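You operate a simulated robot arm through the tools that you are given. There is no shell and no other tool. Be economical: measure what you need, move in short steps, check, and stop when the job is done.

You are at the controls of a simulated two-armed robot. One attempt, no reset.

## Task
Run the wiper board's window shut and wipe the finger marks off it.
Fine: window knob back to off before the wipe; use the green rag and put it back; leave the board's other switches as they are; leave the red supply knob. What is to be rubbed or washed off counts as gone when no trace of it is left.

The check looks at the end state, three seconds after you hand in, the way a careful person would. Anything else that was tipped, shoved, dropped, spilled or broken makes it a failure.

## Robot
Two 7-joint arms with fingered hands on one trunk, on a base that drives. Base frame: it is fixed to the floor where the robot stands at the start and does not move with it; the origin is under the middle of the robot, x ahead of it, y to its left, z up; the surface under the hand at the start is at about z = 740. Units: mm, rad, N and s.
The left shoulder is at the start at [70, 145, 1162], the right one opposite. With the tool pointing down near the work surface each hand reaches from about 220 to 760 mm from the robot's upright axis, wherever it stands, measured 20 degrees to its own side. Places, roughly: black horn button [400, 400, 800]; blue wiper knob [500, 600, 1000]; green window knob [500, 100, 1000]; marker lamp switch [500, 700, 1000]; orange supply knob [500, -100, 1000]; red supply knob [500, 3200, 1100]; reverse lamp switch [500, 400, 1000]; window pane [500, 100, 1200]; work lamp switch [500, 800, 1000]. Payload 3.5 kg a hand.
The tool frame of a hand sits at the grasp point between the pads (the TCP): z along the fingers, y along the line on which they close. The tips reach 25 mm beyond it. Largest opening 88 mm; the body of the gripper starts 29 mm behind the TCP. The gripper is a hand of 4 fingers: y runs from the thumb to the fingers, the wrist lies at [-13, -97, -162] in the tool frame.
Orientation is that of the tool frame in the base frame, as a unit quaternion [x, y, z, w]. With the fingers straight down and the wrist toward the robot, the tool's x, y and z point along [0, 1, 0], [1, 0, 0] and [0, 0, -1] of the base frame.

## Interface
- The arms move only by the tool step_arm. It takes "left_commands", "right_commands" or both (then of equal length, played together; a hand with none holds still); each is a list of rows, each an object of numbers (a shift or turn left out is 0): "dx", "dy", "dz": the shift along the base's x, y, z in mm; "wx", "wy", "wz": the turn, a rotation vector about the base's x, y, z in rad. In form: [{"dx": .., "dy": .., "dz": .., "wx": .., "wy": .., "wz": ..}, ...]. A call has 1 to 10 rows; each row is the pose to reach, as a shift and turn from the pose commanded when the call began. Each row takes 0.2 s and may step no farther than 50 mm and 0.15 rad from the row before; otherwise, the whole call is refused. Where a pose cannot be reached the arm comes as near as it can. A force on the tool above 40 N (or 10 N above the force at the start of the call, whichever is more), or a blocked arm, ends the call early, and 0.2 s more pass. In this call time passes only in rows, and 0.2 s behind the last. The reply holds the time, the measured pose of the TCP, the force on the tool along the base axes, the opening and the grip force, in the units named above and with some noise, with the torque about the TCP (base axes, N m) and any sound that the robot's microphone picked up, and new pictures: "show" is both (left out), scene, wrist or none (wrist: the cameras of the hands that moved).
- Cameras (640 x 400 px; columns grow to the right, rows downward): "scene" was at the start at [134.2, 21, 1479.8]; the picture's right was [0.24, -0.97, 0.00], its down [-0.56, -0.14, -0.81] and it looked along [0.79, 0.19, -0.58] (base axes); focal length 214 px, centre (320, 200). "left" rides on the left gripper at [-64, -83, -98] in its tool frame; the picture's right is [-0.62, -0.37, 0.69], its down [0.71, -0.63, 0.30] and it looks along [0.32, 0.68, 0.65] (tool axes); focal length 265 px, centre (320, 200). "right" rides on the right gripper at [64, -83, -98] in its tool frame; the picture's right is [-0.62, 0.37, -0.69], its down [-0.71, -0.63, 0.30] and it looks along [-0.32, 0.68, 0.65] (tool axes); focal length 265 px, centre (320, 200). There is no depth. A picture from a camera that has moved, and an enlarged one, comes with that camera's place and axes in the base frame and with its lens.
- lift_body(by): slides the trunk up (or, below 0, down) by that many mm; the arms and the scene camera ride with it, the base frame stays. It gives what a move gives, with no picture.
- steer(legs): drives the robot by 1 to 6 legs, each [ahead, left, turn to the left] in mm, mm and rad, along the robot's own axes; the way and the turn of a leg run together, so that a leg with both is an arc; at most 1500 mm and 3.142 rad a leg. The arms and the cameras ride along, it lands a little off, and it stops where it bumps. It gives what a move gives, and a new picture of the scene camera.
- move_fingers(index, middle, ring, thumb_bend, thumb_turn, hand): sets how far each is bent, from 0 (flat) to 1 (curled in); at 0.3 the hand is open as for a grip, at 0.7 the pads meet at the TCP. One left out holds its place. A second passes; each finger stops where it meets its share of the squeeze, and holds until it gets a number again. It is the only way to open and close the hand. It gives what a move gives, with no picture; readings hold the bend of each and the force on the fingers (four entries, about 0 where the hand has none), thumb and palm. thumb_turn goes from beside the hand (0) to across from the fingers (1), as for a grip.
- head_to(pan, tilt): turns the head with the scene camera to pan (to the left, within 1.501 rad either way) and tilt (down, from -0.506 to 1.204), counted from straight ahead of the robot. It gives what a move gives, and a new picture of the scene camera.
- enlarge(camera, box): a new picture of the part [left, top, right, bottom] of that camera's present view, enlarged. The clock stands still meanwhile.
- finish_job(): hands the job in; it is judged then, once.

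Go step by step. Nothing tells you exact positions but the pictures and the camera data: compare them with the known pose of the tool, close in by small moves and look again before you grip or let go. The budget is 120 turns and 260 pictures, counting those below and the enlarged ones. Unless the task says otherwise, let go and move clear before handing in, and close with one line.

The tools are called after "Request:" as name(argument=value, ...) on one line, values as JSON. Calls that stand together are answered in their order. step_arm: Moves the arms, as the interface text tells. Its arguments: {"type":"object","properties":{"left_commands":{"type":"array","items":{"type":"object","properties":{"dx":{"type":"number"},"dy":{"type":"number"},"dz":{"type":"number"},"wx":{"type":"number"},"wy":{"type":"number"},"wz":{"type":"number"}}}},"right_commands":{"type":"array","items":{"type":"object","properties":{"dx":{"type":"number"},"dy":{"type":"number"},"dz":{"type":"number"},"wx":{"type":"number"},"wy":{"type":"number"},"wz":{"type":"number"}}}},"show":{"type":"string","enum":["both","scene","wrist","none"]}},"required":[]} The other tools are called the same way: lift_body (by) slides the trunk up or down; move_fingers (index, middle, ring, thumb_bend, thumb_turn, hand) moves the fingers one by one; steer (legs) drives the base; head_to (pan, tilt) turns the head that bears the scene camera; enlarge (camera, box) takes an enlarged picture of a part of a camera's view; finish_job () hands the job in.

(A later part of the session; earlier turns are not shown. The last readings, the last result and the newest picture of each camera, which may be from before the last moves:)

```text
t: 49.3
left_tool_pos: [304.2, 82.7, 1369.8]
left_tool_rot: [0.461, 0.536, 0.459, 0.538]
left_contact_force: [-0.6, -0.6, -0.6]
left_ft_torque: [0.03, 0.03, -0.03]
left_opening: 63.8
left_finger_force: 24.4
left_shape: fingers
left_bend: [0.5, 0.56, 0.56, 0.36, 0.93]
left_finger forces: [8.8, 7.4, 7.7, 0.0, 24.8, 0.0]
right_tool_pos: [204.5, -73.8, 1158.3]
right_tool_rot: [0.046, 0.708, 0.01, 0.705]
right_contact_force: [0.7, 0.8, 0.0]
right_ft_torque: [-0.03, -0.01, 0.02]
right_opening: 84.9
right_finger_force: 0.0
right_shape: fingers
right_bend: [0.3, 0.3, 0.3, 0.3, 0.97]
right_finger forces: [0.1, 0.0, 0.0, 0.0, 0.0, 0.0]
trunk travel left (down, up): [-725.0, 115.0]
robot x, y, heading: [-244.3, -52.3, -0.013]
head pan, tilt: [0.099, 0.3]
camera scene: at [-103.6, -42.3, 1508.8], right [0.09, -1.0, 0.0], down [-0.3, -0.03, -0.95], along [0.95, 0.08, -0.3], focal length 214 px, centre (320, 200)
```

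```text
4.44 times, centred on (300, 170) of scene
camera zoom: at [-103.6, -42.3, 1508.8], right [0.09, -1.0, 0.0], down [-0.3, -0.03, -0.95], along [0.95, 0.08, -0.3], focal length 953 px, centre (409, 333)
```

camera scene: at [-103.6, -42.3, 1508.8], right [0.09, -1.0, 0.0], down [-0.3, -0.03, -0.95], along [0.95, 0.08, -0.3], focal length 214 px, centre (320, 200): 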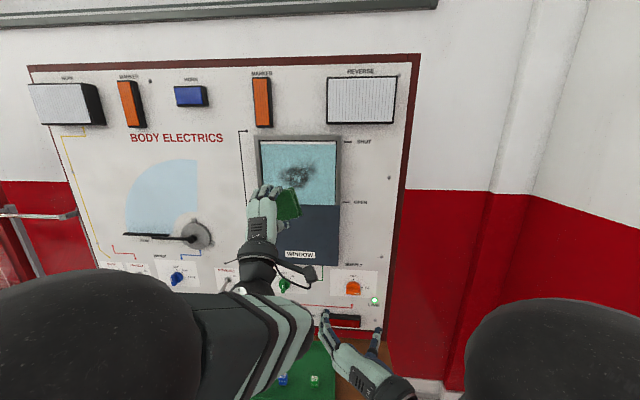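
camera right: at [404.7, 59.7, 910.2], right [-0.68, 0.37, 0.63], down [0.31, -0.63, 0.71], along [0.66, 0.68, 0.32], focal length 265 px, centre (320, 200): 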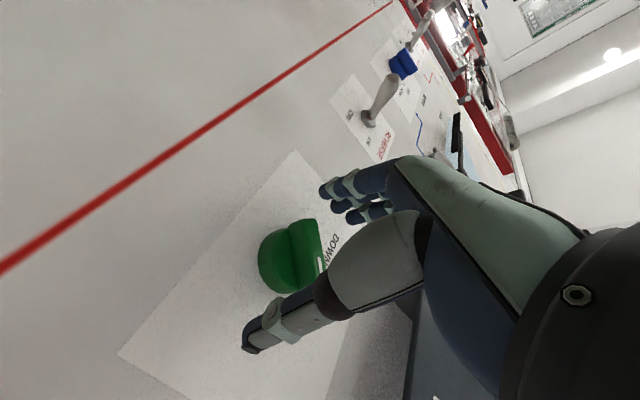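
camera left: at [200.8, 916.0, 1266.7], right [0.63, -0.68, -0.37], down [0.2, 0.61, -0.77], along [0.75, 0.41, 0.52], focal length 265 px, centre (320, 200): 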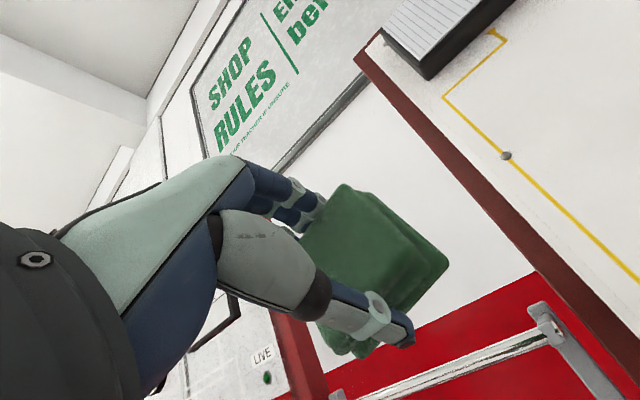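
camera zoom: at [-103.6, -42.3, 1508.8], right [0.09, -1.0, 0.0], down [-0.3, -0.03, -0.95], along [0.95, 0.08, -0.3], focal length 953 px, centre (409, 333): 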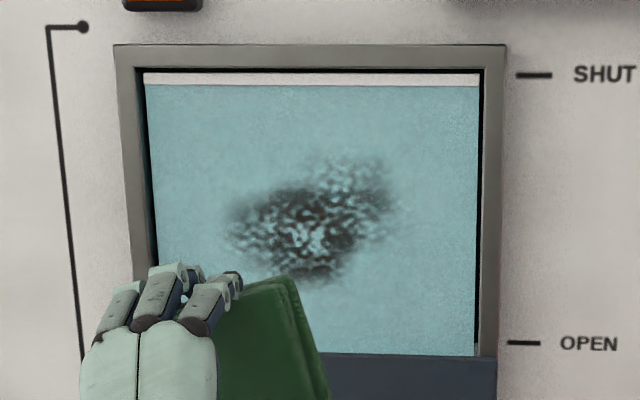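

The smudge spans y 16–152, z 1329–1435 on a pane reaching y −34…195. I'll drive 140 mm forward so the arm has reach.

Request:
steer(legs=[[140, 0, 0.012]])

Request:
enlarge(camera="left", box=[160, 100, 640, 400])

```text
t: 50.6
left_tool_pos: [442.4, 87.7, 1371.2]
left_tool_rot: [0.459, 0.537, 0.461, 0.537]
left_contact_force: [1.1, 0.1, 0.7]
left_ft_torque: [-0.02, 0.03, -0.01]
left_opening: 63.8
left_finger_force: 24.3
left_shape: fingers
left_bend: [0.5, 0.56, 0.56, 0.36, 0.93]
left_finger forces: [8.9, 7.4, 7.8, 0.0, 24.8, 0.1]
right_tool_pos: [345.0, -68.9, 1157.8]
right_tool_rot: [0.041, 0.708, 0.014, 0.705]
right_contact_force: [-0.1, -1.6, -0.5]
right_ft_torque: [0.04, 0.03, 0.0]
right_opening: 84.8
right_finger_force: 0.1
right_shape: fingers
right_bend: [0.3, 0.3, 0.3, 0.3, 0.97]
right_finger forces: [0.0, 0.0, 0.1, 0.0, 0.1, 0.0]
trunk travel left (down, up): [-725.0, 115.0]
robot x, y, heading: [-102.3, -54.4, -0.002]
head pan, tilt: [0.099, 0.3]
camera scene: at [35.6, -41.8, 1509.2], right [0.1, -0.99, 0.0], down [-0.29, -0.03, -0.96], along [0.95, 0.1, -0.29], focal length 214 px, centre (320, 200)
```

scene: 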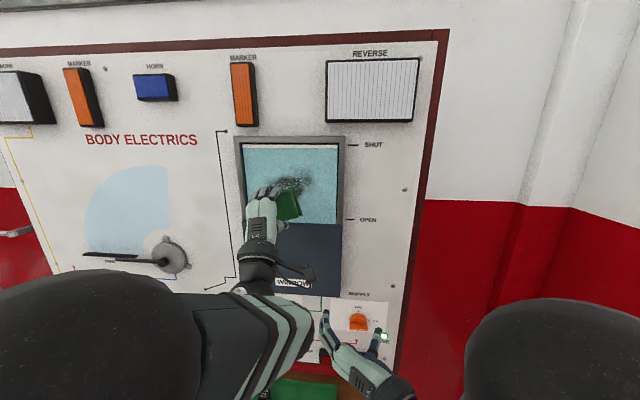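

```text
1.33 times, centred on (400, 250) of left
camera zoom: at [343.9, 10.9, 1299.5], right [0.7, -0.67, -0.27], down [0.3, 0.61, -0.73], along [0.65, 0.43, 0.63], focal length 354 px, centre (213, 133)
```

zoom: 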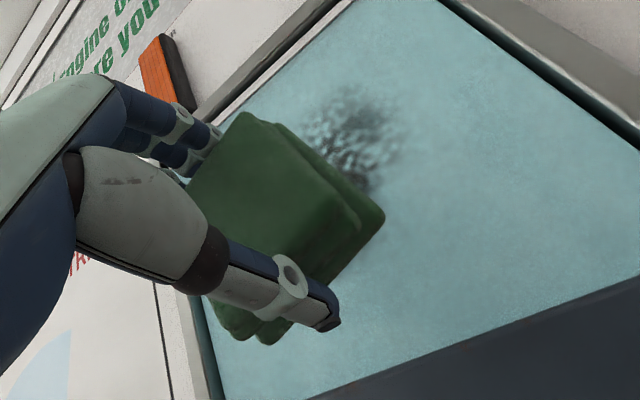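

I'll approach the pane at the smudge centre, then feel for contact.

Request:
step_arm(left_commands=[{"dx": 20, "dz": 6}, {"dx": 40, "dz": 12}, {"dx": 50, "dz": 12}, {"dx": 55, "dz": 12}, {"dx": 60, "dz": 12}, {"dx": 65, "dz": 12}])

```text
t: 52.0
left_tool_pos: [497.1, 87.5, 1387.7]
left_tool_rot: [0.456, 0.537, 0.464, 0.537]
left_contact_force: [-38.4, 0.0, -12.3]
left_ft_torque: [0.01, 0.73, -0.06]
left_opening: 66.5
left_finger_force: 29.3
left_shape: fingers
left_bend: [0.54, 0.58, 0.59, 0.27, 0.92]
left_finger forces: [6.0, 5.8, 6.1, 0.0, 40.5, 0.0]
right_tool_pos: [335.7, -68.6, 1162.3]
right_tool_rot: [0.041, 0.705, 0.015, 0.708]
right_contact_force: [0.7, 0.5, 0.0]
right_ft_torque: [0.03, 0.01, -0.02]
right_opening: 84.5
right_finger_force: 0.1
right_shape: fingers
right_bend: [0.3, 0.3, 0.3, 0.3, 0.97]
right_finger forces: [0.0, 0.1, 0.1, 0.1, 0.0, 0.0]
trunk travel left (down, up): [-725.0, 115.0]
robot x, y, heading: [-104.8, -50.7, 0.0]
head pan, tilt: [0.099, 0.3]
camera scene: at [24.4, -41.0, 1510.1], right [0.1, -0.99, 0.0], down [-0.29, -0.03, -0.96], along [0.95, 0.1, -0.29], focal length 214 px, centre (320, 200)
camera left: at [399.2, 12.0, 1315.0], right [0.7, -0.67, -0.26], down [0.31, 0.61, -0.73], along [0.65, 0.43, 0.63], focal length 265 px, centre (320, 200)
```

scene: 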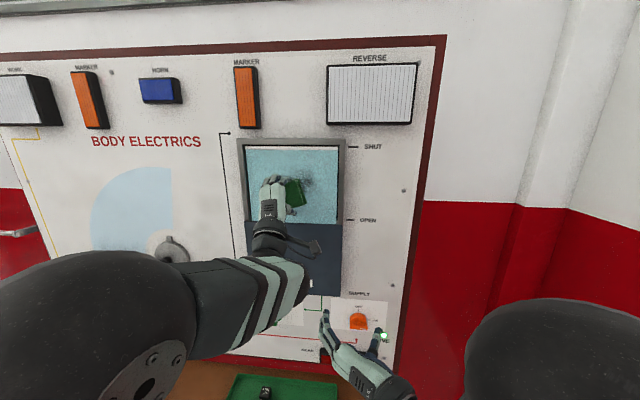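
left: 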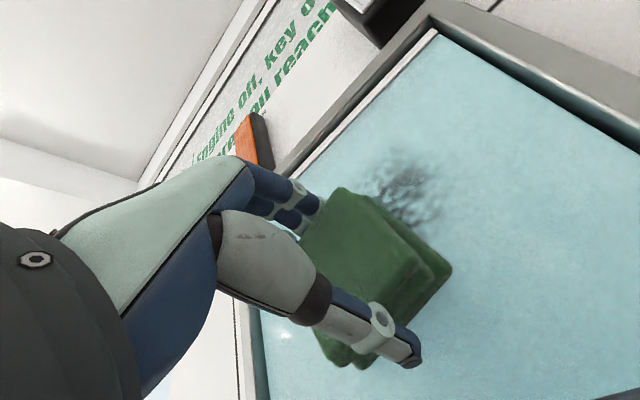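

The rag touches the pane with too much push (38 N). I'll ease off 7 mm and make the first pass across.

Request:
step_arm(left_commands=[{"dx": -7}, {"dx": -7, "dy": 22}, {"dx": -7, "dy": 44}, {"dx": -7, "dy": 62}, {"dx": -7, "dy": 40}, {"dx": -7, "dy": 15}, {"dx": -7, "dy": -10}, {"dx": -7, "dy": -35}, {"dx": -7, "dy": -55}, {"dx": -7, "dy": -70}])

```text
t: 54.2
left_tool_pos: [495.9, 19.3, 1384.9]
left_tool_rot: [0.457, 0.537, 0.462, 0.537]
left_contact_force: [-15.4, 6.2, -0.1]
left_ft_torque: [0.06, 0.04, 0.15]
left_opening: 65.2
left_finger_force: 24.3
left_shape: fingers
left_bend: [0.52, 0.57, 0.57, 0.33, 0.94]
left_finger forces: [8.2, 7.5, 8.1, 0.1, 25.2, 0.0]
right_tool_pos: [341.7, -67.7, 1159.6]
right_tool_rot: [0.041, 0.707, 0.014, 0.706]
right_contact_force: [0.5, -0.8, 0.6]
right_ft_torque: [0.0, 0.01, -0.01]
right_opening: 84.6
right_finger_force: 0.0
right_shape: fingers
right_bend: [0.3, 0.3, 0.3, 0.3, 0.97]
right_finger forces: [0.0, 0.0, 0.0, 0.0, 0.1, 0.0]
trunk travel left (down, up): [-725.0, 115.0]
robot x, y, heading: [-103.2, -50.4, 0.001]
head pan, tilt: [0.099, 0.3]
camera scene: at [31.3, -39.6, 1509.6], right [0.1, -0.99, 0.0], down [-0.29, -0.03, -0.96], along [0.95, 0.09, -0.29], focal length 214 px, centre (320, 200)
camera left: at [397.6, -56.5, 1313.1], right [0.7, -0.67, -0.27], down [0.3, 0.61, -0.73], along [0.65, 0.43, 0.63], focal length 265 px, centre (320, 200)
```

scene: 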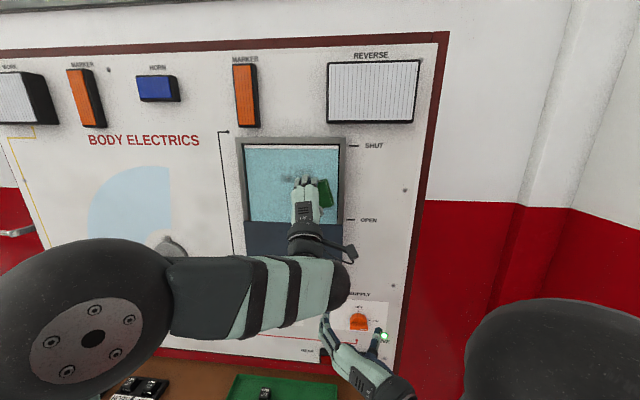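
left: 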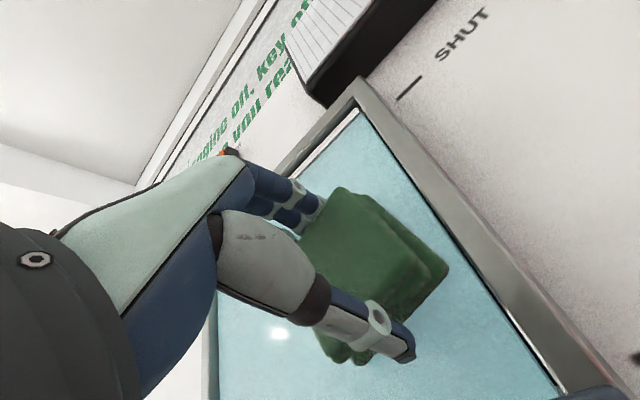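

The first stripe wiped clean at 15 N. Next stripe: go up about 30 mm and sweep back to the left.

Request:
step_arm(left_commands=[{"dz": 17}, {"dz": 34}, {"dy": 25, "dz": 34}, {"dy": 45, "dz": 34}, {"dy": 65, "dz": 34}, {"dy": 85, "dz": 34}, {"dy": 105, "dz": 34}, {"dy": 125, "dz": 34}, {"dy": 132, "dz": 17}, {"dy": 132, "dz": 0}], show="none")

Request:
step_arm(left_commands=[{"dz": -17}, {"dz": -34}, {"dy": -22, "dz": -34}, {"dy": -44, "dz": -34}, {"dy": -66, "dz": -34}, {"dy": -88, "dz": -34}, {"dy": -110, "dz": -34}, {"dy": -132, "dz": -34}, {"dy": -132, "dz": -17}])

```text
t: 56.4
left_tool_pos: [495.5, 150.6, 1387.3]
left_tool_rot: [0.457, 0.537, 0.464, 0.536]
left_contact_force: [-14.7, 2.1, 5.2]
left_ft_torque: [-0.02, 0.1, 0.01]
left_opening: 64.9
left_finger_force: 25.6
left_shape: fingers
left_bend: [0.5, 0.56, 0.57, 0.35, 0.92]
left_finger forces: [9.7, 8.1, 8.6, 0.0, 24.5, 0.0]
right_tool_pos: [340.0, -68.8, 1161.3]
right_tool_rot: [0.041, 0.706, 0.016, 0.707]
right_contact_force: [0.5, 0.0, 0.5]
right_ft_torque: [0.02, 0.02, -0.04]
right_opening: 84.7
right_finger_force: 0.2
right_shape: fingers
right_bend: [0.3, 0.3, 0.3, 0.3, 0.97]
right_finger forces: [0.1, 0.0, 0.0, 0.0, 0.0, 0.0]
trunk travel left (down, up): [-725.0, 115.0]
robot x, y, heading: [-103.7, -48.1, 0.006]
head pan, tilt: [0.099, 0.3]
```

```text
t: 58.4
left_tool_pos: [496.0, 16.0, 1367.3]
left_tool_rot: [0.459, 0.537, 0.461, 0.537]
left_contact_force: [-18.3, 1.9, -6.2]
left_ft_torque: [-0.01, 0.22, 0.09]
left_opening: 65.5
left_finger_force: 25.3
left_shape: fingers
left_bend: [0.53, 0.57, 0.58, 0.33, 0.93]
left_finger forces: [7.0, 6.4, 6.8, 0.1, 29.5, 0.1]
right_tool_pos: [340.9, -69.6, 1159.6]
right_tool_rot: [0.042, 0.707, 0.015, 0.706]
right_contact_force: [0.8, -0.6, -0.1]
right_ft_torque: [-0.04, -0.03, 0.01]
right_opening: 84.7
right_finger_force: 0.1
right_shape: fingers
right_bend: [0.3, 0.3, 0.3, 0.3, 0.97]
right_finger forces: [0.1, 0.1, 0.0, 0.0, 0.1, 0.1]
trunk travel left (down, up): [-725.0, 115.0]
robot x, y, heading: [-104.2, -49.5, 0.008]
head pan, tilt: [0.099, 0.3]
camera scene: at [31.7, -41.9, 1509.4], right [0.1, -1.0, 0.0], down [-0.29, -0.03, -0.96], along [0.95, 0.09, -0.29], focal length 214 px, centre (320, 200)
camera left: at [397.3, -60.6, 1295.7], right [0.69, -0.67, -0.27], down [0.31, 0.61, -0.73], along [0.65, 0.43, 0.63], focal length 265 px, centre (320, 200)
```

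scene: 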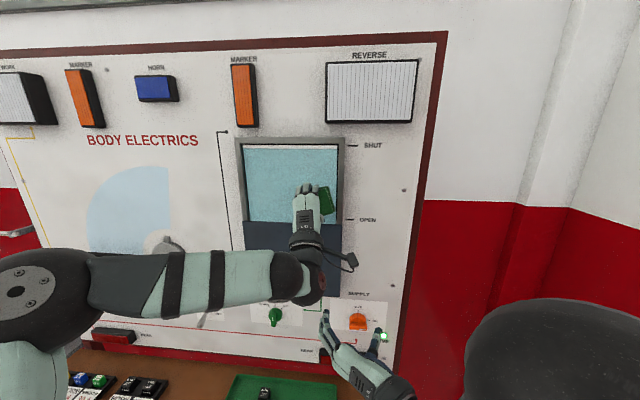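
left: 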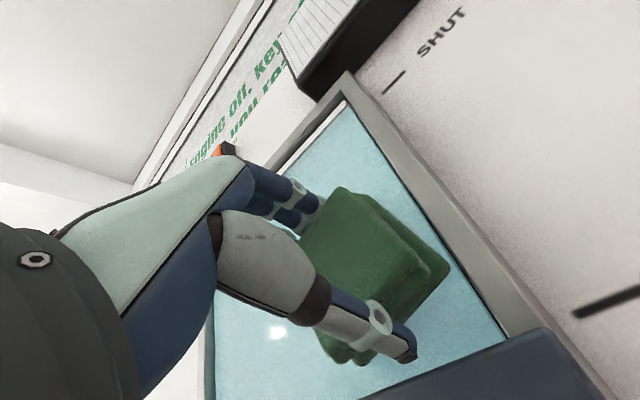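

The pane looks clean. I'll back the hand off and inspect closely.

Request:
step_arm(left_commands=[{"dx": -30}, {"dx": -70}, {"dx": -80, "dz": -45}, {"dx": -80, "dz": -90}], show="wrist")

Request:
enlarge(camera="scene", box=[230, 130, 350, 230])

```text
t: 59.4
left_tool_pos: [423.7, 17.5, 1274.7]
left_tool_rot: [0.46, 0.538, 0.461, 0.536]
left_contact_force: [0.6, -0.9, -0.4]
left_ft_torque: [-0.02, 0.0, 0.02]
left_opening: 64.7
left_finger_force: 22.9
left_shape: fingers
left_bend: [0.52, 0.57, 0.58, 0.33, 0.93]
left_finger forces: [8.2, 6.8, 7.3, 0.0, 23.0, 0.0]
right_tool_pos: [347.2, -70.4, 1157.5]
right_tool_rot: [0.042, 0.708, 0.014, 0.705]
right_contact_force: [0.1, 0.5, 0.4]
right_ft_torque: [-0.01, -0.04, 0.01]
right_opening: 84.7
right_finger_force: 0.0
right_shape: fingers
right_bend: [0.3, 0.3, 0.3, 0.3, 0.97]
right_finger forces: [0.0, 0.1, 0.0, 0.0, 0.0, 0.0]
trunk travel left (down, up): [-725.0, 115.0]
robot x, y, heading: [-105.4, -46.9, 0.0]
head pan, tilt: [0.099, 0.3]
camera left: at [325.4, -58.0, 1203.3], right [0.7, -0.66, -0.27], down [0.3, 0.61, -0.73], along [0.65, 0.43, 0.63], focal length 265 px, centre (320, 200)
```

left: 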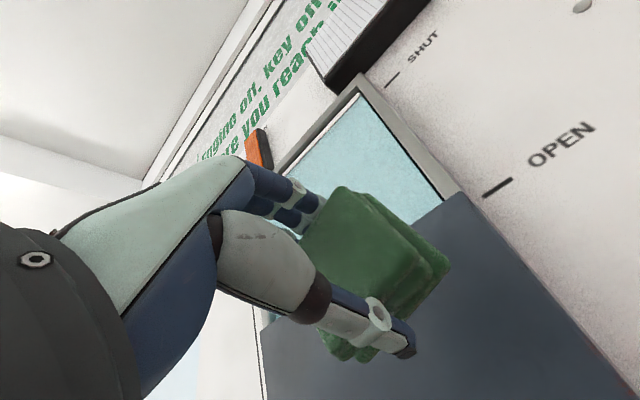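

```text
4.00 times, centred on (290, 180) of scene
camera zoom: at [40.0, -42.6, 1508.8], right [0.1, -0.99, 0.0], down [-0.3, -0.03, -0.95], along [0.95, 0.1, -0.3], focal length 858 px, centre (440, 280)
```

zoom: 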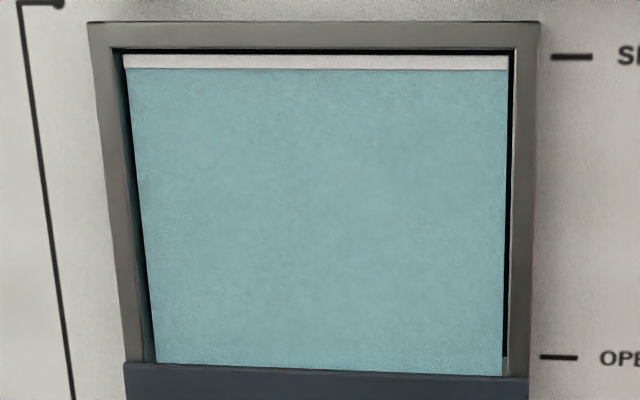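

It looks clean; a tighter zoom to be sure of no faint trace, and the state of the knob.

Request:
enlarge(camera="scene", box=[250, 140, 310, 190])

Request:
enlarge(camera="scene", box=[285, 140, 345, 230])

Request:
enlarge(camera="scene", box=[240, 180, 310, 230])

```text
8.00 times, centred on (280, 165) of scene
camera zoom: at [40.0, -42.6, 1508.8], right [0.1, -0.99, 0.0], down [-0.3, -0.03, -0.95], along [0.95, 0.1, -0.3], focal length 1716 px, centre (640, 480)
```

zoom: 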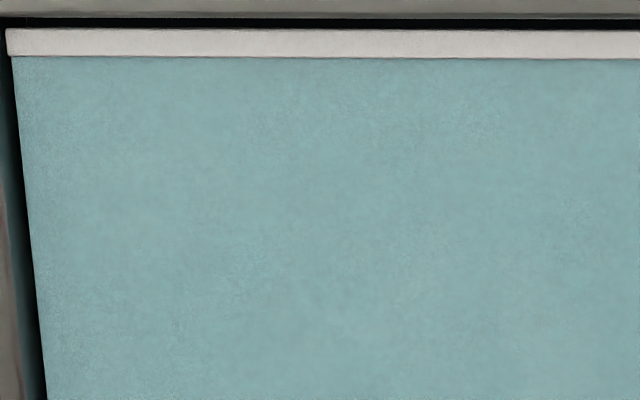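

```text
4.44 times, centred on (315, 185) of scene
camera zoom: at [40.0, -42.6, 1508.8], right [0.1, -0.99, 0.0], down [-0.3, -0.03, -0.95], along [0.95, 0.1, -0.3], focal length 953 px, centre (342, 267)
```

zoom: 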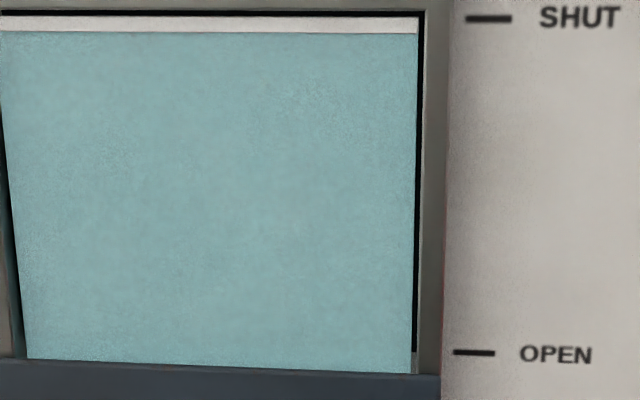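

```text
8.00 times, centred on (275, 205) of scene
camera zoom: at [40.0, -42.6, 1508.8], right [0.1, -0.99, 0.0], down [-0.3, -0.03, -0.95], along [0.95, 0.1, -0.3], focal length 1716 px, centre (680, 160)
```

zoom: 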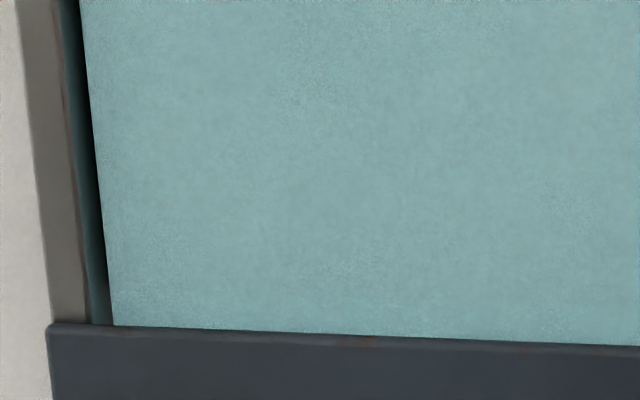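

No trace visible, but for certainty about the faint fringes I'll make one more set of passes over a slightly larger area.

Request:
step_arm(left_commands=[{"dz": 45}, {"dz": 70}, {"dx": 40, "dz": 70}, {"dx": 70, "dz": 70}, {"dx": 80, "dz": 70}, {"dx": 80, "dy": 35, "dz": 70}, {"dx": 80, "dy": 70, "dz": 70}, {"dx": 80, "dy": 105, "dz": 70}, {"dx": 80, "dy": 138, "dz": 70}, {"dx": 80, "dy": 138, "dz": 95}], show="none")

Request:
step_arm(left_commands=[{"dy": -33}, {"dy": -66}, {"dy": -99}, {"dy": -138}, {"dy": -138, "dz": 25}, {"dy": -138, "dz": 52}, {"dy": -99, "dz": 52}, {"dy": -66, "dz": 52}, {"dy": -33, "dz": 52}, {"dy": 0, "dz": 52}], show="none")

Request:
step_arm(left_commands=[{"dz": -26}, {"dz": -26, "dy": -33}, {"dz": -26, "dy": -66}, {"dz": -26, "dy": -99}, {"dz": -26, "dy": -130}, {"dx": -30, "dz": -26, "dy": -130}, {"dx": -70, "dz": -30, "dy": -130}, {"dx": -80, "dz": -70, "dy": -130}, {"dx": -80, "dz": -115, "dy": -130}, {"dx": -80, "dz": -150, "dy": -130}], show="none")

Request:
enlarge(camera="scene", box=[230, 130, 350, 230])

```text
t: 60.4
left_tool_pos: [480.7, 16.1, 1349.4]
left_tool_rot: [0.457, 0.535, 0.46, 0.541]
left_contact_force: [-1.9, -1.1, -0.3]
left_ft_torque: [-0.02, 0.08, 0.03]
left_opening: 65.0
left_finger_force: 23.8
left_shape: fingers
left_bend: [0.52, 0.57, 0.58, 0.34, 0.93]
left_finger forces: [8.4, 7.0, 7.8, 0.1, 24.8, 0.0]
right_tool_pos: [343.4, -69.8, 1158.9]
right_tool_rot: [0.041, 0.707, 0.014, 0.706]
right_contact_force: [-0.7, -0.7, 0.6]
right_ft_torque: [0.03, -0.02, 0.0]
right_opening: 84.8
right_finger_force: 0.1
right_shape: fingers
right_bend: [0.3, 0.3, 0.3, 0.3, 0.97]
right_finger forces: [0.0, 0.1, 0.0, 0.0, 0.1, 0.0]
trunk travel left (down, up): [-725.0, 115.0]
robot x, y, heading: [-102.6, -51.7, -0.003]
head pan, tilt: [0.099, 0.3]
stopped in row 5 (left hand): the force on the tool passed its limit at 49 N (the readings are from after the stop); the commanded pose is now the measured one
```

```text
t: 62.6
left_tool_pos: [485.1, 18.0, 1399.1]
left_tool_rot: [0.458, 0.537, 0.459, 0.54]
left_contact_force: [-0.2, 0.4, 0.2]
left_ft_torque: [0.0, 0.04, -0.04]
left_opening: 20.7
left_finger_force: 0.0
left_shape: fingers
left_bend: [0.63, 0.65, 0.68, 0.55, 0.97]
left_finger forces: [0.1, 0.0, 0.1, 0.0, 0.1, 0.1]
right_tool_pos: [347.4, -66.9, 1158.1]
right_tool_rot: [0.042, 0.708, 0.014, 0.705]
right_contact_force: [0.7, -0.9, -0.1]
right_ft_torque: [-0.03, 0.02, -0.02]
right_opening: 84.7
right_finger_force: 0.0
right_shape: fingers
right_bend: [0.3, 0.3, 0.3, 0.3, 0.97]
right_finger forces: [0.0, 0.0, 0.0, 0.0, 0.1, 0.1]
trunk travel left (down, up): [-725.0, 115.0]
robot x, y, heading: [-105.1, -49.3, 0.0]
head pan, tilt: [0.099, 0.3]
```

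```text
t: 64.5
left_tool_pos: [404.5, -112.6, 1329.5]
left_tool_rot: [0.45, 0.539, 0.456, 0.547]
left_contact_force: [1.2, -0.4, -0.5]
left_ft_torque: [0.01, -0.01, -0.01]
left_opening: 21.0
left_finger_force: 0.0
left_shape: fingers
left_bend: [0.63, 0.65, 0.68, 0.55, 0.97]
left_finger forces: [0.0, 0.0, 0.0, 0.0, 0.0, 0.1]
right_tool_pos: [346.3, -70.9, 1152.7]
right_tool_rot: [0.045, 0.716, 0.017, 0.696]
right_contact_force: [0.2, 2.6, -9.3]
right_ft_torque: [0.33, -0.88, -0.26]
right_opening: 84.8
right_finger_force: 0.0
right_shape: fingers
right_bend: [0.3, 0.3, 0.3, 0.3, 0.98]
right_finger forces: [0.0, 0.1, 0.1, 0.0, 0.0, 0.1]
trunk travel left (down, up): [-725.0, 115.0]
robot x, y, heading: [-105.1, -50.1, 0.003]
head pan, tilt: [0.099, 0.3]
stopped in row 9 (right hand): the force on the tool passed its limit at 77 N (the readings are from after the stop); the commanded pose is now the measured one
```

```text
4.00 times, centred on (290, 180) of scene
camera zoom: at [39.2, -42.4, 1508.9], right [0.1, -0.99, 0.0], down [-0.29, -0.03, -0.95], along [0.95, 0.1, -0.3], focal length 858 px, centre (440, 280)
```

zoom: 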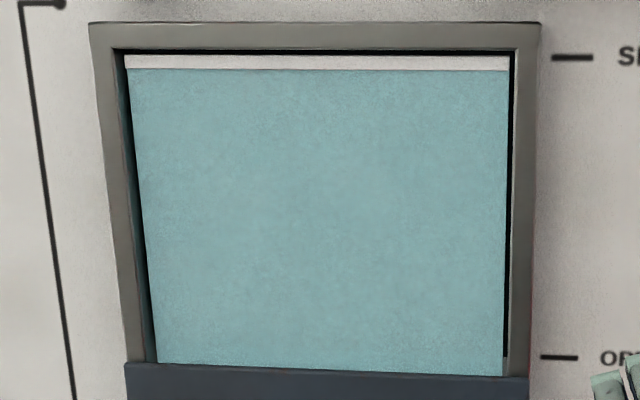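

A mistake: the first pass was stopped early and my queued strokes ran the hand off the pane, so the rag has come out of the left hand and the hands touched. I'll stop and find where the rag went.

Request:
head_to(pan=0.0, tilt=0.95)

Request:
enlarge(camera="left", box=[0, 0, 640, 400])

Request:
enlarge(camera="right", box=[0, 0, 640, 400])

```text
t: 65.5
left_tool_pos: [404.2, -111.6, 1329.7]
left_tool_rot: [0.451, 0.538, 0.455, 0.548]
left_contact_force: [0.2, -0.3, 0.6]
left_ft_torque: [-0.02, -0.03, 0.02]
left_opening: 20.6
left_finger_force: 0.1
left_shape: fingers
left_bend: [0.63, 0.65, 0.68, 0.55, 0.97]
left_finger forces: [0.0, 0.0, 0.0, 0.1, 0.0, 0.1]
right_tool_pos: [345.4, -71.4, 1153.1]
right_tool_rot: [0.045, 0.715, 0.016, 0.697]
right_contact_force: [2.0, 1.0, -20.2]
right_ft_torque: [0.88, -1.97, 0.02]
right_opening: 84.9
right_finger_force: 0.0
right_shape: fingers
right_bend: [0.3, 0.3, 0.3, 0.3, 0.98]
right_finger forces: [0.0, 0.0, 0.1, 0.1, 0.1, 0.0]
trunk travel left (down, up): [-725.0, 115.0]
robot x, y, heading: [-101.8, -52.2, 0.003]
head pan, tilt: [0.0, 0.949]
camera scene: at [18.3, -51.1, 1453.1], right [0.0, -1.0, 0.0], down [-0.81, 0.0, -0.58], along [0.58, 0.0, -0.81], focal length 214 px, centre (320, 200)
```

scene: 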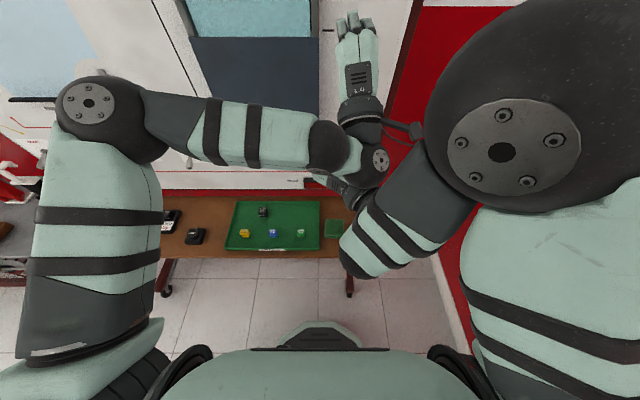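

```text
1.00 times, centred on (320, 200) of left (not enlarged: the box is as wide or as high as the picture)
camera zoom: at [306.1, -189.3, 1258.3], right [0.69, -0.68, -0.24], down [0.32, 0.59, -0.74], along [0.65, 0.44, 0.62], focal length 265 px, centre (320, 200)
```

zoom: 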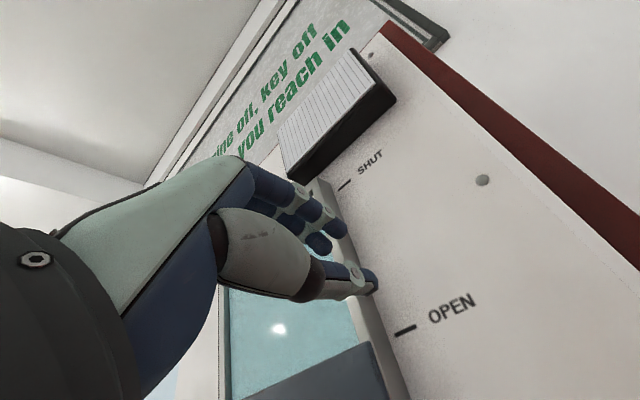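

```text
1.00 times, centred on (320, 200) of right (not enlarged: the box is as wide or as high as the picture)
camera zoom: at [241.3, -144.3, 1084.6], right [-0.66, 0.34, 0.67], down [0.3, -0.7, 0.65], along [0.69, 0.63, 0.36], focal length 265 px, centre (320, 200)
```

zoom: 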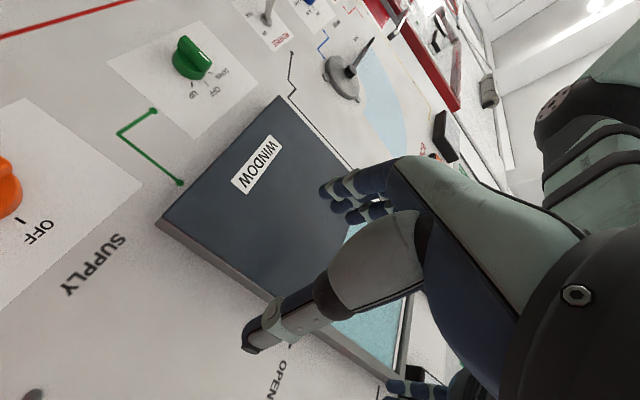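

Luckily the rag lies on the bench just right of the green tray. I'll first separate the hands by lifting the left one away, then look at the rag and tray.

Request:
step_arm(left_commands=[{"dz": 30}, {"dz": 55, "dy": 20}, {"dz": 55, "dy": 65}, {"dz": 55, "dy": 110}, {"dz": 55, "dy": 155}, {"dz": 55, "dy": 200}, {"dz": 55, "dy": 245}, {"dz": 55, "dy": 290}], show="scene")

Request:
enlarge(camera="scene", box=[150, 180, 390, 280])

```text
t: 67.3
left_tool_pos: [408.9, 164.3, 1381.5]
left_tool_rot: [0.457, 0.539, 0.457, 0.54]
left_contact_force: [0.5, 0.6, -0.2]
left_ft_torque: [0.0, 0.02, 0.0]
left_opening: 20.9
left_finger_force: 0.1
left_shape: fingers
left_bend: [0.63, 0.65, 0.68, 0.55, 0.98]
left_finger forces: [0.0, 0.0, 0.1, 0.0, 0.0, 0.1]
left hand out of reach, approached as far as the arm can: row 8
right_tool_pos: [345.3, -74.4, 1153.7]
right_tool_rot: [0.045, 0.715, 0.017, 0.698]
right_contact_force: [-0.8, -0.3, -0.2]
right_ft_torque: [-0.02, 0.02, 0.02]
right_opening: 85.0
right_finger_force: 0.1
right_shape: fingers
right_bend: [0.3, 0.3, 0.3, 0.3, 0.98]
right_finger forces: [0.0, 0.1, 0.1, 0.1, 0.1, 0.0]
trunk travel left (down, up): [-725.0, 115.0]
robot x, y, heading: [-98.7, -49.2, -0.0]
head pan, tilt: [0.0, 0.949]
camera scene: at [18.2, -55.8, 1453.0], right [0.0, -1.0, 0.0], down [-0.81, 0.0, -0.58], along [0.58, 0.0, -0.81], focal length 214 px, centre (320, 200)
```

scene: 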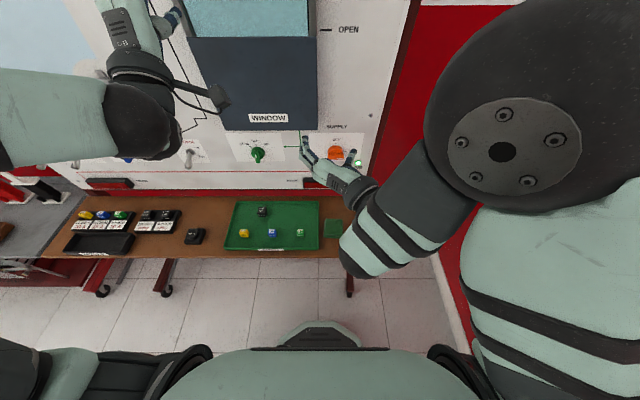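

```text
2.67 times, centred on (270, 230) of scene
camera zoom: at [18.2, -55.8, 1453.0], right [0.0, -1.0, 0.0], down [-0.81, 0.0, -0.58], along [0.58, 0.0, -0.81], focal length 572 px, centre (453, 120)
```

zoom: 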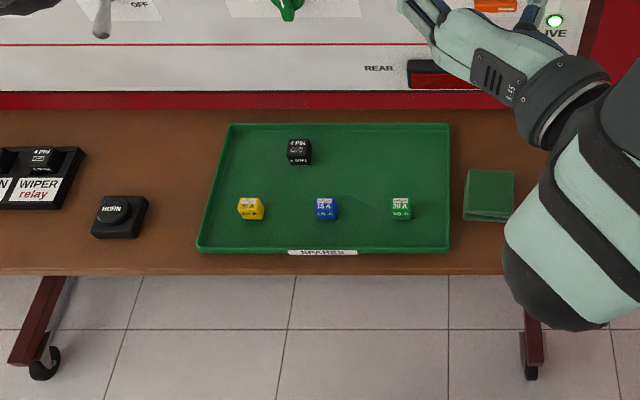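

The rag landed flat on bare bench at about (391, −106), and the tray, spares and switches are unchanged. I'll open the left hand, turn it down again, and reposition to pick it up.

Request:
move_fingers(hand="left", index=0.3, middle=0.3, ring=0.3, thumb_bend=0.3)

Request:
step_arm(left_commands=[{"dx": -5, "dy": 10, "dz": 5, "wy": 0.14}, {"dx": -5, "dy": 20, "dz": 10, "wy": 0.28}, {"dx": -5, "dy": 30, "dz": 15, "wy": 0.42}, {"dx": -5, "dy": 40, "dz": 20, "wy": 0.56}, {"dx": -5, "dy": 50, "dz": 20, "wy": 0.7}, {"dx": -5, "dy": 60, "dz": 20, "wy": 0.84}, {"dx": -5, "dy": 70, "dz": 20, "wy": 0.98}, {"dx": -5, "dy": 80, "dz": 20, "wy": 1.12}, {"dx": -5, "dy": 90, "dz": 20, "wy": 1.26}, {"dx": -5, "dy": 100, "dz": 20, "wy": 1.4}], show="none")

```text
t: 68.3
left_tool_pos: [408.2, 169.2, 1379.7]
left_tool_rot: [0.453, 0.542, 0.453, 0.544]
left_contact_force: [-0.4, -0.1, -0.4]
left_ft_torque: [0.02, -0.02, 0.01]
left_opening: 84.2
left_finger_force: 0.0
left_shape: fingers
left_bend: [0.3, 0.3, 0.3, 0.3, 0.98]
left_finger forces: [0.1, 0.0, 0.0, 0.1, 0.0, 0.0]
right_tool_pos: [344.9, -69.7, 1153.0]
right_tool_rot: [0.045, 0.715, 0.016, 0.698]
right_contact_force: [-0.3, 0.0, -0.4]
right_ft_torque: [0.01, 0.02, 0.01]
right_opening: 84.7
right_finger_force: 0.0
right_shape: fingers
right_bend: [0.3, 0.3, 0.3, 0.3, 0.98]
right_finger forces: [0.0, 0.1, 0.1, 0.0, 0.0, 0.0]
trunk travel left (down, up): [-725.0, 115.0]
robot x, y, heading: [-99.4, -55.6, 0.003]
head pan, tilt: [0.0, 0.949]
```

```text
t: 70.5
left_tool_pos: [403.6, 266.5, 1398.5]
left_tool_rot: [0.639, 0.764, 0.059, 0.07]
left_contact_force: [0.7, -0.2, 0.5]
left_ft_torque: [0.04, 0.03, 0.01]
left_opening: 84.8
left_finger_force: 0.0
left_shape: fingers
left_bend: [0.3, 0.3, 0.3, 0.3, 0.98]
left_finger forces: [0.0, 0.0, 0.0, 0.0, 0.1, 0.0]
left hand out of reach, approached as far as the arm can: row 1
right_tool_pos: [347.1, -71.8, 1154.3]
right_tool_rot: [0.045, 0.716, 0.017, 0.697]
right_contact_force: [0.7, 0.5, 0.8]
right_ft_torque: [-0.02, 0.0, 0.02]
right_opening: 84.9
right_finger_force: 0.1
right_shape: fingers
right_bend: [0.3, 0.3, 0.3, 0.3, 0.98]
right_finger forces: [0.1, 0.0, 0.1, 0.1, 0.0, 0.1]
trunk travel left (down, up): [-725.0, 115.0]
robot x, y, heading: [-104.5, -50.6, 0.002]
head pan, tilt: [0.0, 0.949]
```

Now I'll level the left hand with the rag's angle and drive so the rag sits in front-left of the robot as before.

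Request:
step_arm(left_commands=[{"wy": 0.09, "wz": -0.1}, {"wy": 0.14, "wz": -0.2}, {"wy": 0.183, "wz": -0.29}], show="none")

Request:
steer(legs=[[0, -204, 0], [45, 0, 0]])

Request:
head_to(pan=0.15, tilt=0.95)

Request:
enlarge(camera="scene", box=[200, 150, 440, 300])

```text
t: 71.3
left_tool_pos: [401.5, 270.4, 1398.7]
left_tool_rot: [0.745, 0.667, -0.011, 0.009]
left_contact_force: [-0.6, -0.1, -0.5]
left_ft_torque: [0.0, 0.01, 0.02]
left_opening: 84.3
left_finger_force: 0.1
left_shape: fingers
left_bend: [0.3, 0.3, 0.3, 0.3, 0.98]
left_finger forces: [0.0, 0.0, 0.1, 0.1, 0.0, 0.0]
right_tool_pos: [345.5, -69.2, 1153.4]
right_tool_rot: [0.044, 0.715, 0.016, 0.698]
right_contact_force: [0.2, -0.2, -0.4]
right_ft_torque: [0.02, 0.02, 0.0]
right_opening: 84.7
right_finger_force: 0.0
right_shape: fingers
right_bend: [0.3, 0.3, 0.3, 0.3, 0.98]
right_finger forces: [0.1, 0.1, 0.0, 0.0, 0.0, 0.0]
trunk travel left (down, up): [-725.0, 115.0]
robot x, y, heading: [-101.6, -47.1, 0.0]
head pan, tilt: [0.0, 0.949]
```

```text
t: 73.5
left_tool_pos: [438.1, 65.3, 1403.0]
left_tool_rot: [0.744, 0.668, -0.009, 0.012]
left_contact_force: [0.3, -0.5, 0.5]
left_ft_torque: [0.01, 0.02, 0.02]
left_opening: 84.4
left_finger_force: 0.1
left_shape: fingers
left_bend: [0.3, 0.3, 0.3, 0.3, 0.98]
left_finger forces: [0.0, 0.0, 0.0, 0.1, 0.0, 0.0]
right_tool_pos: [381.6, -274.9, 1157.0]
right_tool_rot: [0.043, 0.712, 0.016, 0.701]
right_contact_force: [-1.0, -0.4, -0.2]
right_ft_torque: [0.02, 0.06, 0.0]
right_opening: 84.8
right_finger_force: 0.0
right_shape: fingers
right_bend: [0.3, 0.3, 0.3, 0.3, 0.98]
right_finger forces: [0.1, 0.1, 0.0, 0.1, 0.1, 0.0]
trunk travel left (down, up): [-725.0, 115.0]
robot x, y, heading: [-59.5, -254.6, -0.001]
head pan, tilt: [0.0, 0.949]
camera scene: at [54.0, -254.8, 1453.8], right [0.0, -1.0, 0.0], down [-0.81, 0.0, -0.59], along [0.59, 0.0, -0.81], focal length 214 px, centre (320, 200)
```

scene: 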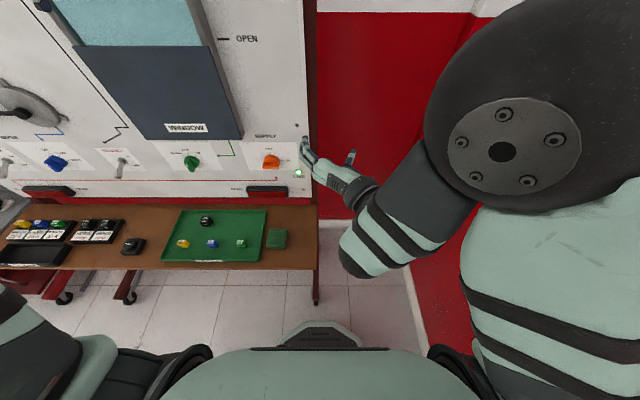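

```text
t: 74.2
left_tool_pos: [445.9, 64.2, 1399.4]
left_tool_rot: [0.744, 0.668, -0.012, 0.01]
left_contact_force: [0.8, -0.6, -0.1]
left_ft_torque: [-0.02, 0.0, 0.01]
left_opening: 84.5
left_finger_force: 0.0
left_shape: fingers
left_bend: [0.3, 0.3, 0.3, 0.3, 0.98]
left_finger forces: [0.0, 0.1, 0.1, 0.1, 0.1, 0.0]
right_tool_pos: [388.9, -276.0, 1154.0]
right_tool_rot: [0.044, 0.715, 0.017, 0.698]
right_contact_force: [-0.4, 0.1, 0.5]
right_ft_torque: [-0.02, 0.0, 0.02]
right_opening: 84.6
right_finger_force: 0.0
right_shape: fingers
right_bend: [0.3, 0.3, 0.3, 0.3, 0.98]
right_finger forces: [0.0, 0.0, 0.0, 0.0, 0.0, 0.1]
trunk travel left (down, up): [-725.0, 115.0]
robot x, y, heading: [-59.5, -256.9, 0.002]
head pan, tilt: [0.15, 0.949]
camera scene: at [61.5, -245.3, 1453.0], right [0.15, -0.99, 0.0], down [-0.8, -0.12, -0.58], along [0.58, 0.09, -0.81], focal length 214 px, centre (320, 200)
```

scene: 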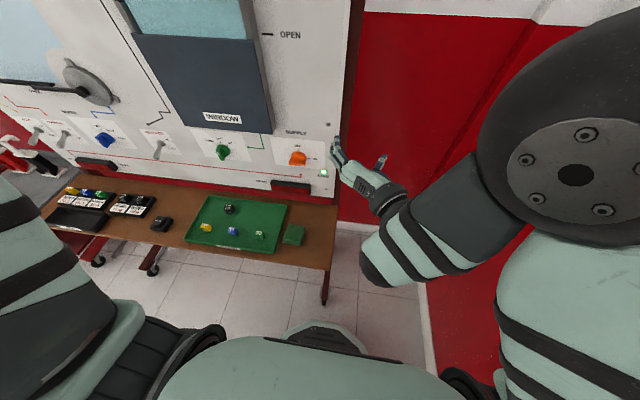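

```text
2.67 times, centred on (320, 225) of scene
camera zoom: at [61.5, -245.3, 1453.0], right [0.15, -0.99, 0.0], down [-0.8, -0.12, -0.58], along [0.58, 0.09, -0.81], focal length 572 px, centre (320, 133)
```

zoom: 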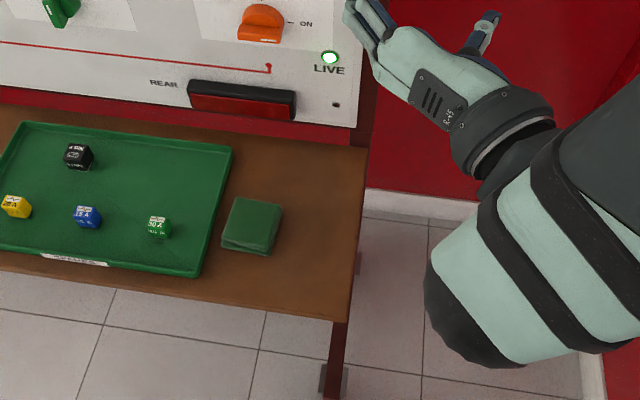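

The rag centre is near (393, −105). I'll lower the open left hand above it.

Request:
step_arm(left_commands=[{"dx": -10, "dy": -20, "dz": -40, "wx": 0.03}, {"dx": -20, "dy": -40, "dz": -80, "wx": 0.03}, {"dx": -30, "dy": -60, "dz": -120, "wx": 0.03}, {"dx": -40, "dy": -80, "dz": -160, "wx": 0.03}, {"dx": -50, "dy": -100, "dz": -200, "wx": 0.03}, {"dx": -53, "dy": -120, "dz": -240, "wx": 0.03}, {"dx": -53, "dy": -140, "dz": -280, "wx": 0.03}, {"dx": -53, "dy": -155, "dz": -325, "wx": 0.03}, {"dx": -53, "dy": -169, "dz": -370, "wx": 0.03}, {"dx": -53, "dy": -169, "dz": -415, "wx": 0.03}], show="none")

```text
t: 76.4
left_tool_pos: [394.7, -106.9, 983.1]
left_tool_rot: [0.745, 0.667, -0.002, -0.001]
left_contact_force: [-0.9, -0.4, 1.0]
left_ft_torque: [-0.02, -0.01, -0.01]
left_opening: 84.4
left_finger_force: 0.0
left_shape: fingers
left_bend: [0.3, 0.3, 0.3, 0.3, 0.98]
left_finger forces: [0.1, 0.0, 0.0, 0.0, 0.0, 0.1]
right_tool_pos: [391.6, -275.1, 1153.1]
right_tool_rot: [0.044, 0.716, 0.017, 0.697]
right_contact_force: [-0.4, -0.4, 0.8]
right_ft_torque: [0.0, 0.01, 0.02]
right_opening: 84.7
right_finger_force: 0.0
right_shape: fingers
right_bend: [0.3, 0.3, 0.3, 0.3, 0.98]
right_finger forces: [0.1, 0.2, 0.0, 0.1, 0.1, 0.1]
trunk travel left (down, up): [-725.0, 115.0]
robot x, y, heading: [-60.7, -256.3, 0.002]
head pan, tilt: [0.15, 0.949]
```

Now down to about z 830 for a look from the wrist camera.

Request:
step_arm(left_commands=[{"dz": -45}, {"dz": -90}, {"dz": -135}, {"dz": -153}], show="wrist")

```text
t: 77.4
left_tool_pos: [393.8, -105.4, 832.0]
left_tool_rot: [0.744, 0.668, 0.0, 0.0]
left_contact_force: [0.5, 0.1, 0.4]
left_ft_torque: [0.01, -0.02, -0.02]
left_opening: 84.4
left_finger_force: 0.1
left_shape: fingers
left_bend: [0.3, 0.3, 0.3, 0.3, 0.98]
left_finger forces: [0.1, 0.0, 0.0, 0.1, 0.0, 0.0]
right_tool_pos: [391.1, -275.0, 1152.9]
right_tool_rot: [0.044, 0.715, 0.017, 0.698]
right_contact_force: [0.7, 0.2, 0.5]
right_ft_torque: [0.01, 0.04, -0.01]
right_opening: 84.6
right_finger_force: 0.0
right_shape: fingers
right_bend: [0.3, 0.3, 0.3, 0.3, 0.98]
right_finger forces: [0.0, 0.0, 0.0, 0.1, 0.0, 0.0]
trunk travel left (down, up): [-725.0, 115.0]
robot x, y, heading: [-57.5, -257.4, 0.002]
head pan, tilt: [0.15, 0.949]
camera left: at [302.8, -159.8, 931.8], right [-0.44, -0.58, -0.69], down [-0.55, 0.78, -0.3], along [0.71, 0.25, -0.66], focal length 265 px, centre (320, 200)
```

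left: 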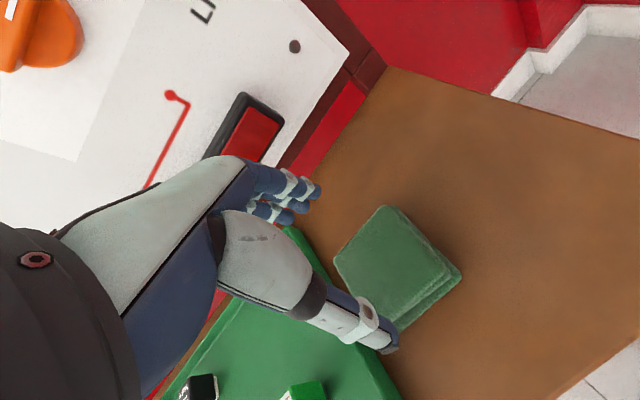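

The rag centre is (388, −105), aligned with the hand and with ~20 mm gap to the tray. I'll descend to the same gripping height as before.

Request:
step_arm(left_commands=[{"dx": -4, "dz": -25}, {"dx": -5, "dz": -42}, {"dx": -5, "dz": -54}], show="wrist")

```text
t: 78.2
left_tool_pos: [389.6, -104.3, 778.4]
left_tool_rot: [0.744, 0.668, 0.0, -0.001]
left_contact_force: [0.4, -1.1, 1.8]
left_ft_torque: [-0.04, -0.06, -0.01]
left_opening: 85.8
left_finger_force: 0.8
left_shape: fingers
left_bend: [0.3, 0.3, 0.3, 0.3, 0.98]
left_finger forces: [1.1, 0.0, 0.0, 0.0, 0.0, 0.1]
right_tool_pos: [389.5, -274.3, 1154.6]
right_tool_rot: [0.044, 0.715, 0.017, 0.698]
right_contact_force: [0.4, -0.5, 0.4]
right_ft_torque: [0.0, 0.01, -0.03]
right_opening: 84.5
right_finger_force: 0.1
right_shape: fingers
right_bend: [0.3, 0.3, 0.3, 0.3, 0.98]
right_finger forces: [0.0, 0.0, 0.1, 0.1, 0.0, 0.0]
trunk travel left (down, up): [-725.0, 115.0]
robot x, y, heading: [-61.1, -257.1, -0.001]
head pan, tilt: [0.15, 0.949]
camera left: at [298.1, -159.8, 877.6], right [-0.43, -0.58, -0.69], down [-0.55, 0.78, -0.3], along [0.71, 0.25, -0.65], focal length 265 px, centre (320, 200)
```

left: 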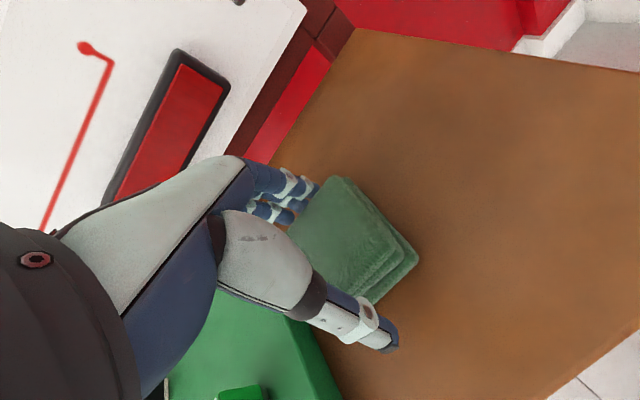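

The index just brushes the rag's edge, so I'll nudge 3 mm and close the grip.

Request:
step_arm(left_commands=[{"dx": 3}], show="none")

Request:
move_fingers(hand="left", index=0.7, middle=0.7, ring=0.7, thumb_bend=0.7)

Request:
step_arm(left_commands=[{"dz": 15}, {"dz": 50}, {"dz": 80}], show="wrist")

```text
t: 78.6
left_tool_pos: [390.5, -105.1, 777.4]
left_tool_rot: [0.744, 0.668, -0.002, -0.002]
left_contact_force: [-0.2, 0.0, -0.5]
left_ft_torque: [0.0, -0.04, -0.02]
left_opening: 84.9
left_finger_force: 0.1
left_shape: fingers
left_bend: [0.3, 0.3, 0.3, 0.3, 0.98]
left_finger forces: [0.0, 0.0, 0.1, 0.0, 0.0, 0.0]
right_tool_pos: [390.0, -275.7, 1153.7]
right_tool_rot: [0.044, 0.714, 0.017, 0.698]
right_contact_force: [0.7, -0.2, -0.8]
right_ft_torque: [0.05, 0.0, 0.01]
right_opening: 84.9
right_finger_force: 0.1
right_shape: fingers
right_bend: [0.3, 0.3, 0.3, 0.3, 0.98]
right_finger forces: [0.0, 0.0, 0.0, 0.1, 0.0, 0.0]
trunk travel left (down, up): [-725.0, 115.0]
robot x, y, heading: [-58.3, -254.8, 0.001]
head pan, tilt: [0.15, 0.949]
```

```text
t: 79.6
left_tool_pos: [391.5, -105.5, 777.4]
left_tool_rot: [0.744, 0.668, 0.0, 0.0]
left_contact_force: [2.3, 0.0, 4.2]
left_ft_torque: [-0.03, -0.21, -0.04]
left_opening: 66.0
left_finger_force: 25.9
left_shape: fingers
left_bend: [0.49, 0.54, 0.55, 0.35, 0.93]
left_finger forces: [9.7, 8.5, 8.8, 0.1, 24.4, 0.0]
right_tool_pos: [389.3, -275.6, 1153.7]
right_tool_rot: [0.044, 0.715, 0.016, 0.698]
right_contact_force: [0.0, -0.1, 1.4]
right_ft_torque: [0.03, 0.04, 0.01]
right_opening: 84.7
right_finger_force: 0.2
right_shape: fingers
right_bend: [0.3, 0.3, 0.3, 0.3, 0.98]
right_finger forces: [0.0, 0.0, 0.1, 0.0, 0.1, 0.1]
trunk travel left (down, up): [-725.0, 115.0]
robot x, y, heading: [-60.4, -256.4, -0.001]
head pan, tilt: [0.15, 0.949]
```

```text
t: 80.4
left_tool_pos: [390.1, -105.7, 857.5]
left_tool_rot: [0.744, 0.668, -0.001, -0.001]
left_contact_force: [-0.6, -1.3, -0.1]
left_ft_torque: [0.03, -0.01, 0.01]
left_opening: 65.9
left_finger_force: 25.0
left_shape: fingers
left_bend: [0.49, 0.55, 0.56, 0.34, 0.93]
left_finger forces: [9.0, 7.9, 8.2, 0.0, 25.1, 0.1]
right_tool_pos: [388.4, -276.2, 1153.8]
right_tool_rot: [0.044, 0.715, 0.016, 0.698]
right_contact_force: [-0.6, -1.0, 0.4]
right_ft_torque: [0.01, -0.03, 0.02]
right_opening: 84.4
right_finger_force: 0.0
right_shape: fingers
right_bend: [0.3, 0.3, 0.3, 0.3, 0.98]
right_finger forces: [0.1, 0.1, 0.0, 0.1, 0.1, 0.0]
trunk travel left (down, up): [-725.0, 115.0]
robot x, y, heading: [-55.8, -254.0, 0.001]
head pan, tilt: [0.15, 0.949]
camera left: at [300.5, -159.2, 957.5], right [-0.44, -0.58, -0.69], down [-0.55, 0.78, -0.3], along [0.71, 0.25, -0.66], focal length 265 px, centre (320, 200)
```

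left: 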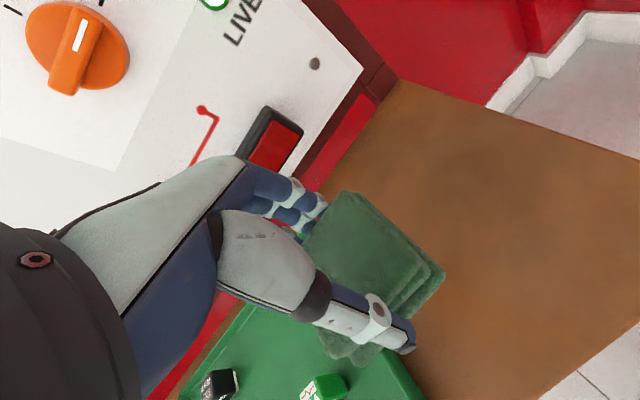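

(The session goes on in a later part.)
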